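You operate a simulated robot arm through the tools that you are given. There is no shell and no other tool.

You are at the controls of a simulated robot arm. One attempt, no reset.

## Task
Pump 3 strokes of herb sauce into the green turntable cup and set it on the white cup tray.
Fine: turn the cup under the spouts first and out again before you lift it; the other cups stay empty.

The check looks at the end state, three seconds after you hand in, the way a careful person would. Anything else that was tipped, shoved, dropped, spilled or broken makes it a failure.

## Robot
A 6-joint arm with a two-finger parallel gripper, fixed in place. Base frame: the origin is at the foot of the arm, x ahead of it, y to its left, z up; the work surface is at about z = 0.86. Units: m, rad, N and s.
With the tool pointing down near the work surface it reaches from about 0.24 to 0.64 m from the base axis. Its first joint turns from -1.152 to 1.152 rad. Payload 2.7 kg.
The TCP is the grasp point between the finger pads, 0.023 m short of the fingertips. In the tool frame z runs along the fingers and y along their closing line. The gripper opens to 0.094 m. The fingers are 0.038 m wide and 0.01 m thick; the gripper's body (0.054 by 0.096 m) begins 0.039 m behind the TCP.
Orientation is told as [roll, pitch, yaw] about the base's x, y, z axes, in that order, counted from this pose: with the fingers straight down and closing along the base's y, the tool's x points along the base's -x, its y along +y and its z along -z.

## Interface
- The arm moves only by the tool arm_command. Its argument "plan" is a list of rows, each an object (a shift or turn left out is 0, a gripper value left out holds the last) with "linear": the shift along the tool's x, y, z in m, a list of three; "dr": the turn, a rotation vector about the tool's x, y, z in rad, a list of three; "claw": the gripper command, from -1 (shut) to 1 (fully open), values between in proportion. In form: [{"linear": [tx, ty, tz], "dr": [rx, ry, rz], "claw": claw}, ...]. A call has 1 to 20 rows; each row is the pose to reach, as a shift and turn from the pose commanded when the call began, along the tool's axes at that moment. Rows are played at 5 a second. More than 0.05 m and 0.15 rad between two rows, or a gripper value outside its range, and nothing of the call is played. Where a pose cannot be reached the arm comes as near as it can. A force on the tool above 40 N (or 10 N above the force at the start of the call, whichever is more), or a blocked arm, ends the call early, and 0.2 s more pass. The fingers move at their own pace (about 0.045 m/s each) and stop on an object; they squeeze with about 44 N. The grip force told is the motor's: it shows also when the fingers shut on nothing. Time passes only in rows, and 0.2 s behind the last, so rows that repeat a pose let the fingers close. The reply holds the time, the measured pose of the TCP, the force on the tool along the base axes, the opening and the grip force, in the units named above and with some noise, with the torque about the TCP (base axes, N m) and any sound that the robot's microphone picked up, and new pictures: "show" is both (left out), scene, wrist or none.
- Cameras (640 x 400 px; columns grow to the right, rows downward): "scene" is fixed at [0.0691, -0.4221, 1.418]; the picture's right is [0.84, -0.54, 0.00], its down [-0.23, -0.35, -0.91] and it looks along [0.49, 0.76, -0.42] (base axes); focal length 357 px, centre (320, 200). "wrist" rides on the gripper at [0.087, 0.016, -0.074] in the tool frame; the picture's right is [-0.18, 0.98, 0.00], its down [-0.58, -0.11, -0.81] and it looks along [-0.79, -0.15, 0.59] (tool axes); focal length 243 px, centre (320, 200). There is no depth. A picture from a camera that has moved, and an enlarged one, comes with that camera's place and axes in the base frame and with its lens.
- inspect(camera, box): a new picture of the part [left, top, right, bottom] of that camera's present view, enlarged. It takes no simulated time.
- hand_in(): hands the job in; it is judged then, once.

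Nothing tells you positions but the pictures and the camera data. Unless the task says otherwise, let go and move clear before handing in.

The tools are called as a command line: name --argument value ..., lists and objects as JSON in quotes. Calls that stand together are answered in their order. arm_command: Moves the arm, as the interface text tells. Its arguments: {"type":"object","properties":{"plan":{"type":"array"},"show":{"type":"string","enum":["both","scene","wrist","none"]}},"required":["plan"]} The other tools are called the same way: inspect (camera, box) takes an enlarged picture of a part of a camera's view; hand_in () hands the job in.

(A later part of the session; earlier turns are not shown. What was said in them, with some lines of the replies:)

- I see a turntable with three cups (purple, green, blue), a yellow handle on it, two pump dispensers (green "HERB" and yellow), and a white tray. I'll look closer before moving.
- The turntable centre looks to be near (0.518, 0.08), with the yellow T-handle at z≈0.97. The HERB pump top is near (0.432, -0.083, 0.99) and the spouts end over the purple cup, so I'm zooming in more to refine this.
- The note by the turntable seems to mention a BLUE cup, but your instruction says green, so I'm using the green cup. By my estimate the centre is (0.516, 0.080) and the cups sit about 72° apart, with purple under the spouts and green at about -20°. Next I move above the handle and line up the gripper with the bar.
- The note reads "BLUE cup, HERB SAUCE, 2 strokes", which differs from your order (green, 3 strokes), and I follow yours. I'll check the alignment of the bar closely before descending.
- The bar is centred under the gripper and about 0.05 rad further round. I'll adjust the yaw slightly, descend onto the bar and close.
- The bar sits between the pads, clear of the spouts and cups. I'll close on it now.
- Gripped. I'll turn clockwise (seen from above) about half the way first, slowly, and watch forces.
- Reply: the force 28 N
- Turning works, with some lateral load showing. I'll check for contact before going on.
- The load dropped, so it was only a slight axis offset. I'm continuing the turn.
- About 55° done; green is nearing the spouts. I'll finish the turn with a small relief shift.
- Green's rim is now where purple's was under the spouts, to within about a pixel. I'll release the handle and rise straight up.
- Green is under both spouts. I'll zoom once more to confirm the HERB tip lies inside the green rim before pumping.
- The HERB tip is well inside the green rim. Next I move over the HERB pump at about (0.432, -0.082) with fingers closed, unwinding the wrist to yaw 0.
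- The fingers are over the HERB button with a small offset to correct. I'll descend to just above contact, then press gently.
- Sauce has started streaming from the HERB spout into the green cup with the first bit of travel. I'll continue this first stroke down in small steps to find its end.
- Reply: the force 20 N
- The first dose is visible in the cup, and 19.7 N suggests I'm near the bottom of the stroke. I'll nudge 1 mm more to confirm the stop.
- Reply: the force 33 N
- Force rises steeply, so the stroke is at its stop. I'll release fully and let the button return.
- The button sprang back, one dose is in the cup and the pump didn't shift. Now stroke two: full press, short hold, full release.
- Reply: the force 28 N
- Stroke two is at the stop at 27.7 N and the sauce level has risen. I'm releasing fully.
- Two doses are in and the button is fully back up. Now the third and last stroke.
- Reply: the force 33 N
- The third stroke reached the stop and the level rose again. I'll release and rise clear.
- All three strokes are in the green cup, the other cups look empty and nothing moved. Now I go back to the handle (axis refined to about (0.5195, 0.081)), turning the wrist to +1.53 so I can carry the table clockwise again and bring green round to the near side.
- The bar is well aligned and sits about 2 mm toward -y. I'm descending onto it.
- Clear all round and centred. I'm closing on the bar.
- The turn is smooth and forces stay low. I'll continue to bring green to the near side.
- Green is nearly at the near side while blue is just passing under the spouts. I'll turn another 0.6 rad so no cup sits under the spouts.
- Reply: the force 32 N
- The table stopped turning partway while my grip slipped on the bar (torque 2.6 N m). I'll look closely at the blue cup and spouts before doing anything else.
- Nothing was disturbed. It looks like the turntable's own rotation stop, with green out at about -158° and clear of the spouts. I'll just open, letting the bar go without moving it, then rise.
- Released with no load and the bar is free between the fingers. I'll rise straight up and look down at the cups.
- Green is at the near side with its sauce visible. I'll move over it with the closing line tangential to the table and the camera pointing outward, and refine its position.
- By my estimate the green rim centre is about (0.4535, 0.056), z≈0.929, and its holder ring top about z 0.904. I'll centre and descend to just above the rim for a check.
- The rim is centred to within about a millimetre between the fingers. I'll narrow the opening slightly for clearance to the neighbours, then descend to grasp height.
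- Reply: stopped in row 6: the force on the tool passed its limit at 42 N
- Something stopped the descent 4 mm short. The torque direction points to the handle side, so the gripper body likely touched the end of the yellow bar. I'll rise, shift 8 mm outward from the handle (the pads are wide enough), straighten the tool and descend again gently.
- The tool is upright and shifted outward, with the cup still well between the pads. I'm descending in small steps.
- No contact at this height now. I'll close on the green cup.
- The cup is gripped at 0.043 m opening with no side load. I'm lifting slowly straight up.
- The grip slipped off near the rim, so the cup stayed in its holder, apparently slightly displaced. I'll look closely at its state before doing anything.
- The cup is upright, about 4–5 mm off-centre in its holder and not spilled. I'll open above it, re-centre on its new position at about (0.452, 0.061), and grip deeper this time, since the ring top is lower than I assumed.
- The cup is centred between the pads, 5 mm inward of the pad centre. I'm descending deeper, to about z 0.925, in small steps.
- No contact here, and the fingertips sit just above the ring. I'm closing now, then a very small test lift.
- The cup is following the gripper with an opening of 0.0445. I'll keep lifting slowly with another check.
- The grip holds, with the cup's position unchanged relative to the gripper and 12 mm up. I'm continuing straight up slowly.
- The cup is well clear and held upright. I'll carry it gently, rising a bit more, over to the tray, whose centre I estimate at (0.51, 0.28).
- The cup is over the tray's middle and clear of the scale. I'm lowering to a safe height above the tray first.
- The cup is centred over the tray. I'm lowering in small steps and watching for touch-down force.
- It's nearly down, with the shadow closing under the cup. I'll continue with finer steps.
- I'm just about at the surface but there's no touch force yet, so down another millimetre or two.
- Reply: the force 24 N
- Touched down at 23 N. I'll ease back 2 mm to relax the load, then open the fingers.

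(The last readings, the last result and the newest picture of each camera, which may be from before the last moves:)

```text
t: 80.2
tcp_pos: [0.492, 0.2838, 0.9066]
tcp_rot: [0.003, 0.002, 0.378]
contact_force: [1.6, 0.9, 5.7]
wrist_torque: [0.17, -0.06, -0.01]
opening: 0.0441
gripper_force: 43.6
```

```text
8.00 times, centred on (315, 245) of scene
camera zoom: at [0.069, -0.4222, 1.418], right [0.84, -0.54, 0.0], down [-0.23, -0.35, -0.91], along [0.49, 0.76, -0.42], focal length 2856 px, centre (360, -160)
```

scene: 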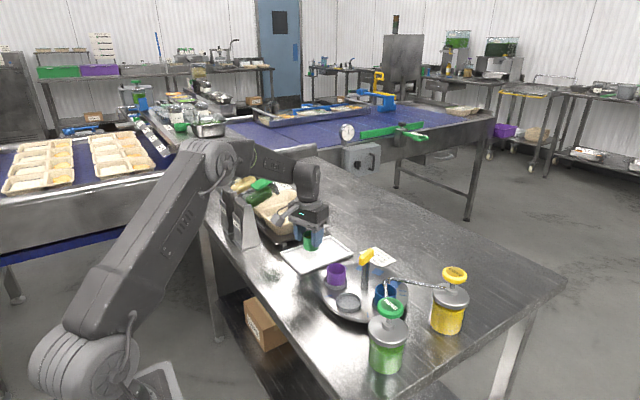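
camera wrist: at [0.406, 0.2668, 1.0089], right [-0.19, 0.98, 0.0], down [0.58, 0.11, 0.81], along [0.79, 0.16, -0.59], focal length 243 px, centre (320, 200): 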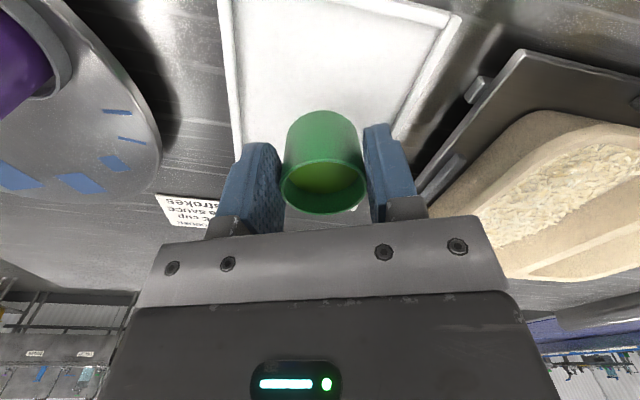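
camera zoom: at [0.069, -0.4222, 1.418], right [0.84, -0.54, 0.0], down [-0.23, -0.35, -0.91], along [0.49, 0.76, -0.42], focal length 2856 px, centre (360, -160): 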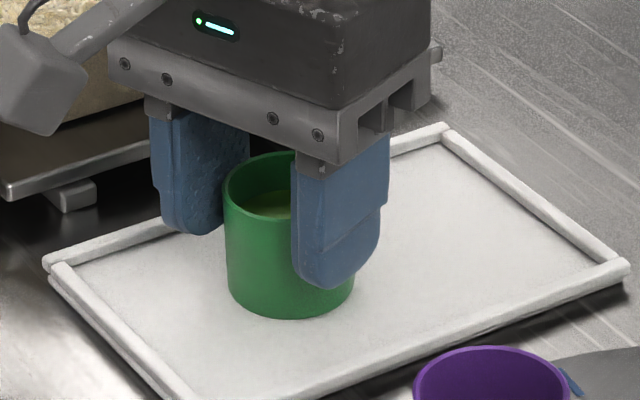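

The cup stands on the tray with only a light load left. I'm opening the fingers now.

arm_command --plan '[{"claw": -0.06}, {"claw": 0.0}, {"claw": 0.08}, {"claw": 0.16}, {"claw": 0.25}, {"claw": 0.3}, {"claw": 0.3}]'

inspect --camera "scene" --box '[280, 220, 350, 270]'

inspect --camera "wrist" --box '[200, 40, 440, 220]'

```text
t: 81.8
tcp_pos: [0.4927, 0.2834, 0.9085]
tcp_rot: [0.0, 0.0, 0.38]
contact_force: [-0.5, 0.2, -1.0]
wrist_torque: [-0.01, 0.04, 0.0]
opening: 0.0611
gripper_force: 0.1
camera wrist: at [0.4063, 0.2666, 0.9826], right [-0.19, 0.98, 0.0], down [0.58, 0.11, 0.81], along [0.79, 0.16, -0.59], focal length 243 px, centre (320, 200)
```

scene: 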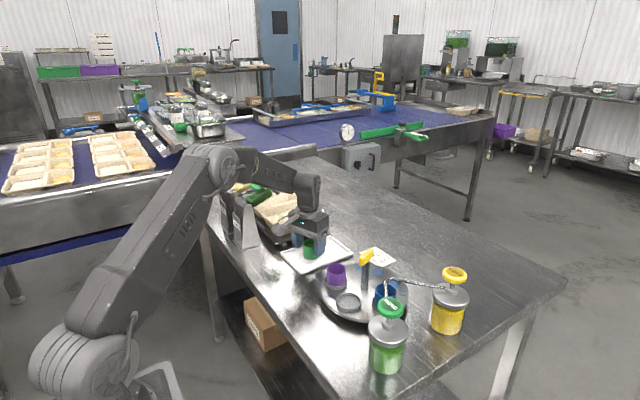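
wrist: 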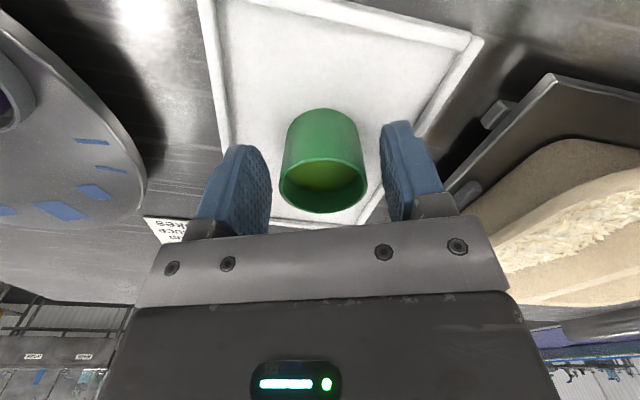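

```text
8.00 times, centred on (315, 245) of scene
camera zoom: at [0.0691, -0.4221, 1.418], right [0.84, -0.54, 0.0], down [-0.23, -0.35, -0.91], along [0.49, 0.76, -0.42], focal length 2856 px, centre (360, -160)
```

zoom: 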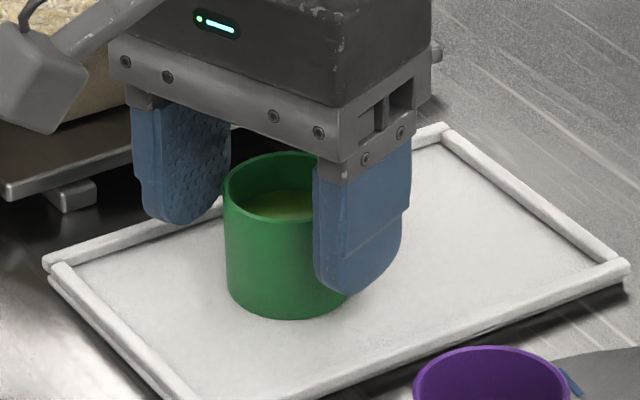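

```text
2.22 times, centred on (320, 130) of wrist
camera zoom: at [0.4063, 0.2666, 0.9826], right [-0.19, 0.98, 0.0], down [0.58, 0.11, 0.81], along [0.79, 0.16, -0.59], focal length 539 px, centre (320, 356)
```

zoom: 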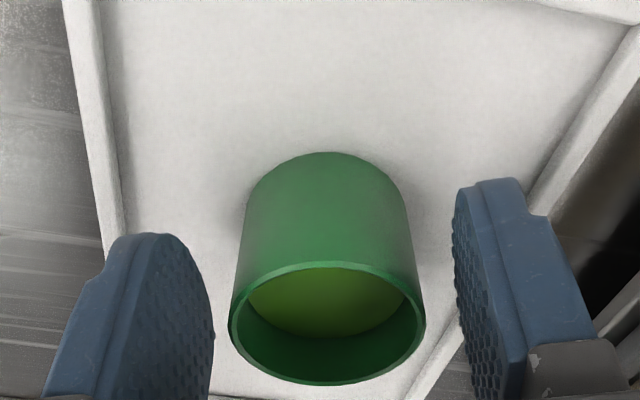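

Released; the cup stands upright on the tray and both fingers are clear. I'll rise straight up and do a final check.

arm_command --plan '[{"linear": [0, 0, -0.01], "claw": 0.3}, {"linear": [0, 0, -0.025], "claw": 0.3}, {"linear": [0, 0, -0.045], "claw": 0.3}, {"linear": [0, 0, -0.07], "claw": 0.3}, {"linear": [0, 0, -0.1], "claw": 0.3}, {"linear": [0, 0, -0.13], "claw": 0.3}, {"linear": [0.03, 0, -0.16], "claw": 0.3}, {"linear": [0.06, 0, -0.19], "claw": 0.3}, {"linear": [0.09, 0, -0.21], "claw": 0.3}, {"linear": [0.09, 0, -0.21], "claw": 0.3}]'

inspect --camera "scene" --box '[270, 210, 480, 380]'

inspect --camera "scene" --box '[275, 220, 365, 280]'

inspect --camera "scene" --box '[320, 255, 410, 325]'

```text
t: 84.0
tcp_pos: [0.4103, 0.2499, 1.1173]
tcp_rot: [0.003, 0.001, 0.379]
contact_force: [-0.2, 0.1, -0.2]
wrist_torque: [-0.02, -0.05, 0.0]
opening: 0.0612
gripper_force: 0.0
camera wrist: at [0.3233, 0.2332, 1.1928], right [-0.19, 0.98, 0.0], down [0.58, 0.11, 0.81], along [0.79, 0.16, -0.59], focal length 243 px, centre (320, 200)
```

scene: 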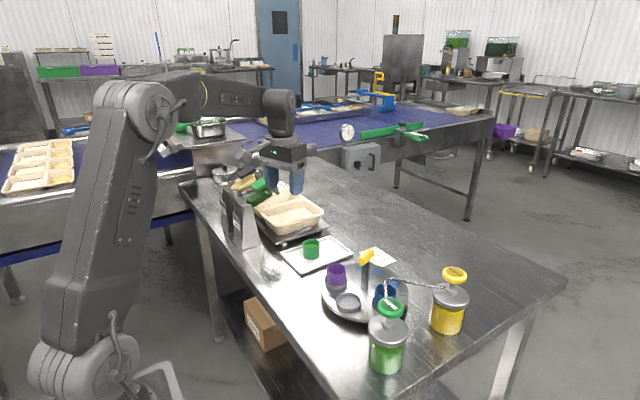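
wrist: 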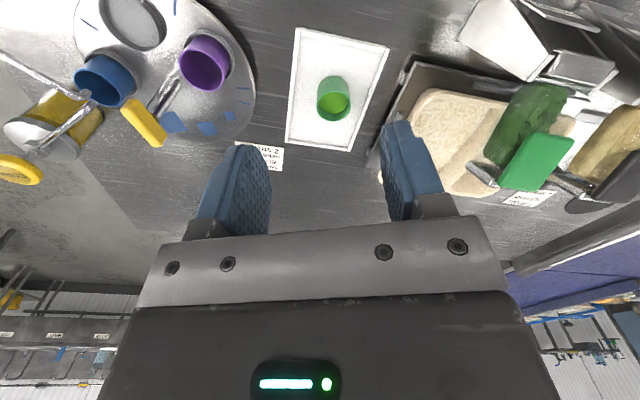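

```text
2.35 times, centred on (375, 295) of scene
camera zoom: at [0.0691, -0.4221, 1.418], right [0.84, -0.54, 0.0], down [-0.23, -0.35, -0.91], along [0.49, 0.76, -0.42], focal length 840 px, centre (191, -24)
```

zoom: 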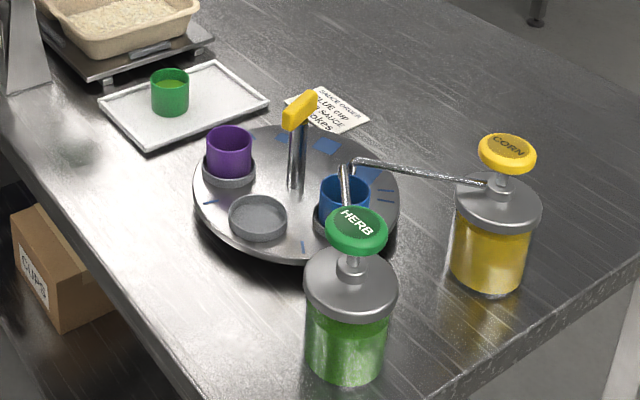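

```text
6.67 times, centred on (320, 250) of scene
camera zoom: at [0.0691, -0.4221, 1.418], right [0.84, -0.54, 0.0], down [-0.23, -0.35, -0.91], along [0.49, 0.76, -0.42], focal length 2380 px, centre (320, -133)
```

zoom: 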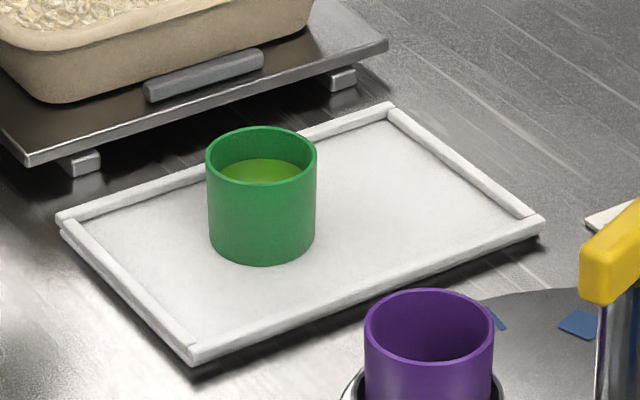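

```text
5.71 times, centred on (365, 290) of scene
camera zoom: at [0.0691, -0.4221, 1.418], right [0.84, -0.54, 0.0], down [-0.23, -0.35, -0.91], along [0.49, 0.76, -0.42], focal length 2040 px, centre (63, -314)
```

zoom: 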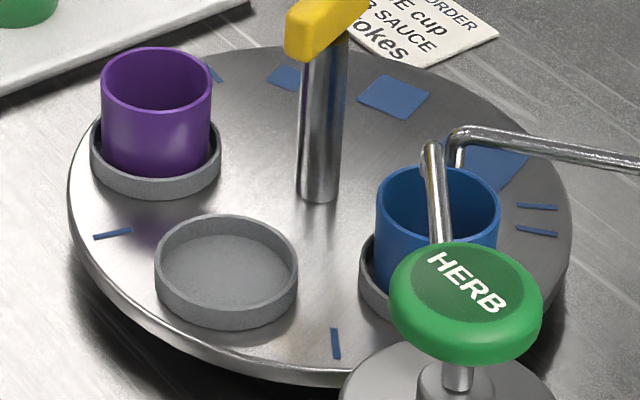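

The green cup stands upright on the white tray with its sauce, and the turntable, pumps and other cups look undisturbed. One last look confirms blue and purple are empty before I hand in.

inspect --camera "wrist" --box '[60, 0, 380, 180]'

```text
2.00 times, centred on (220, 90) of wrist
camera zoom: at [0.3233, 0.2332, 1.1928], right [-0.19, 0.98, 0.0], down [0.58, 0.11, 0.81], along [0.79, 0.16, -0.59], focal length 485 px, centre (520, 420)
```

zoom: 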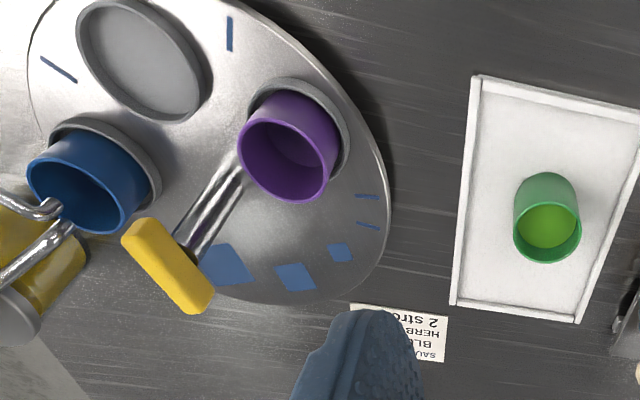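

Blue and purple are empty, no spill shows on the turntable, table or tray, and the green cup stands upright on the tray with the gripper open and clear. I'm handing in.

hand_in

```text
The job is handed in.
```

The green cup is standing upright on the white tray with 3 strokes of herb sauce in it. I turned it under the spouts first and out again before lifting it. In the last pictures the blue and purple cups are empty, and I see nothing spilled or knocked over. I've handed the job in, but no verdict came back.

- **Order note:** The paper by the turntable says "BLUE cup, HERB SAUCE, 2 strokes", which doesn't match your order. I followed your instruction (green, 3 strokes).
- **Dropped grip:** My first lift slipped off the rim. The cup stayed upright in its holder and shifted about 5 mm. I gripped it lower and the second lift held.
- **Turntable stop:** While turning the cup out, the turntable stopped short of where I was aiming and my grip slipped on the handle. I took it for the table's own stop and left it there, so the blue cup now sits roughly under the spouts.
- **Handle contact:** The gripper also touched the yellow handle once with about 42 N while I lined up on the cup. Nothing looked moved or damaged afterwards.
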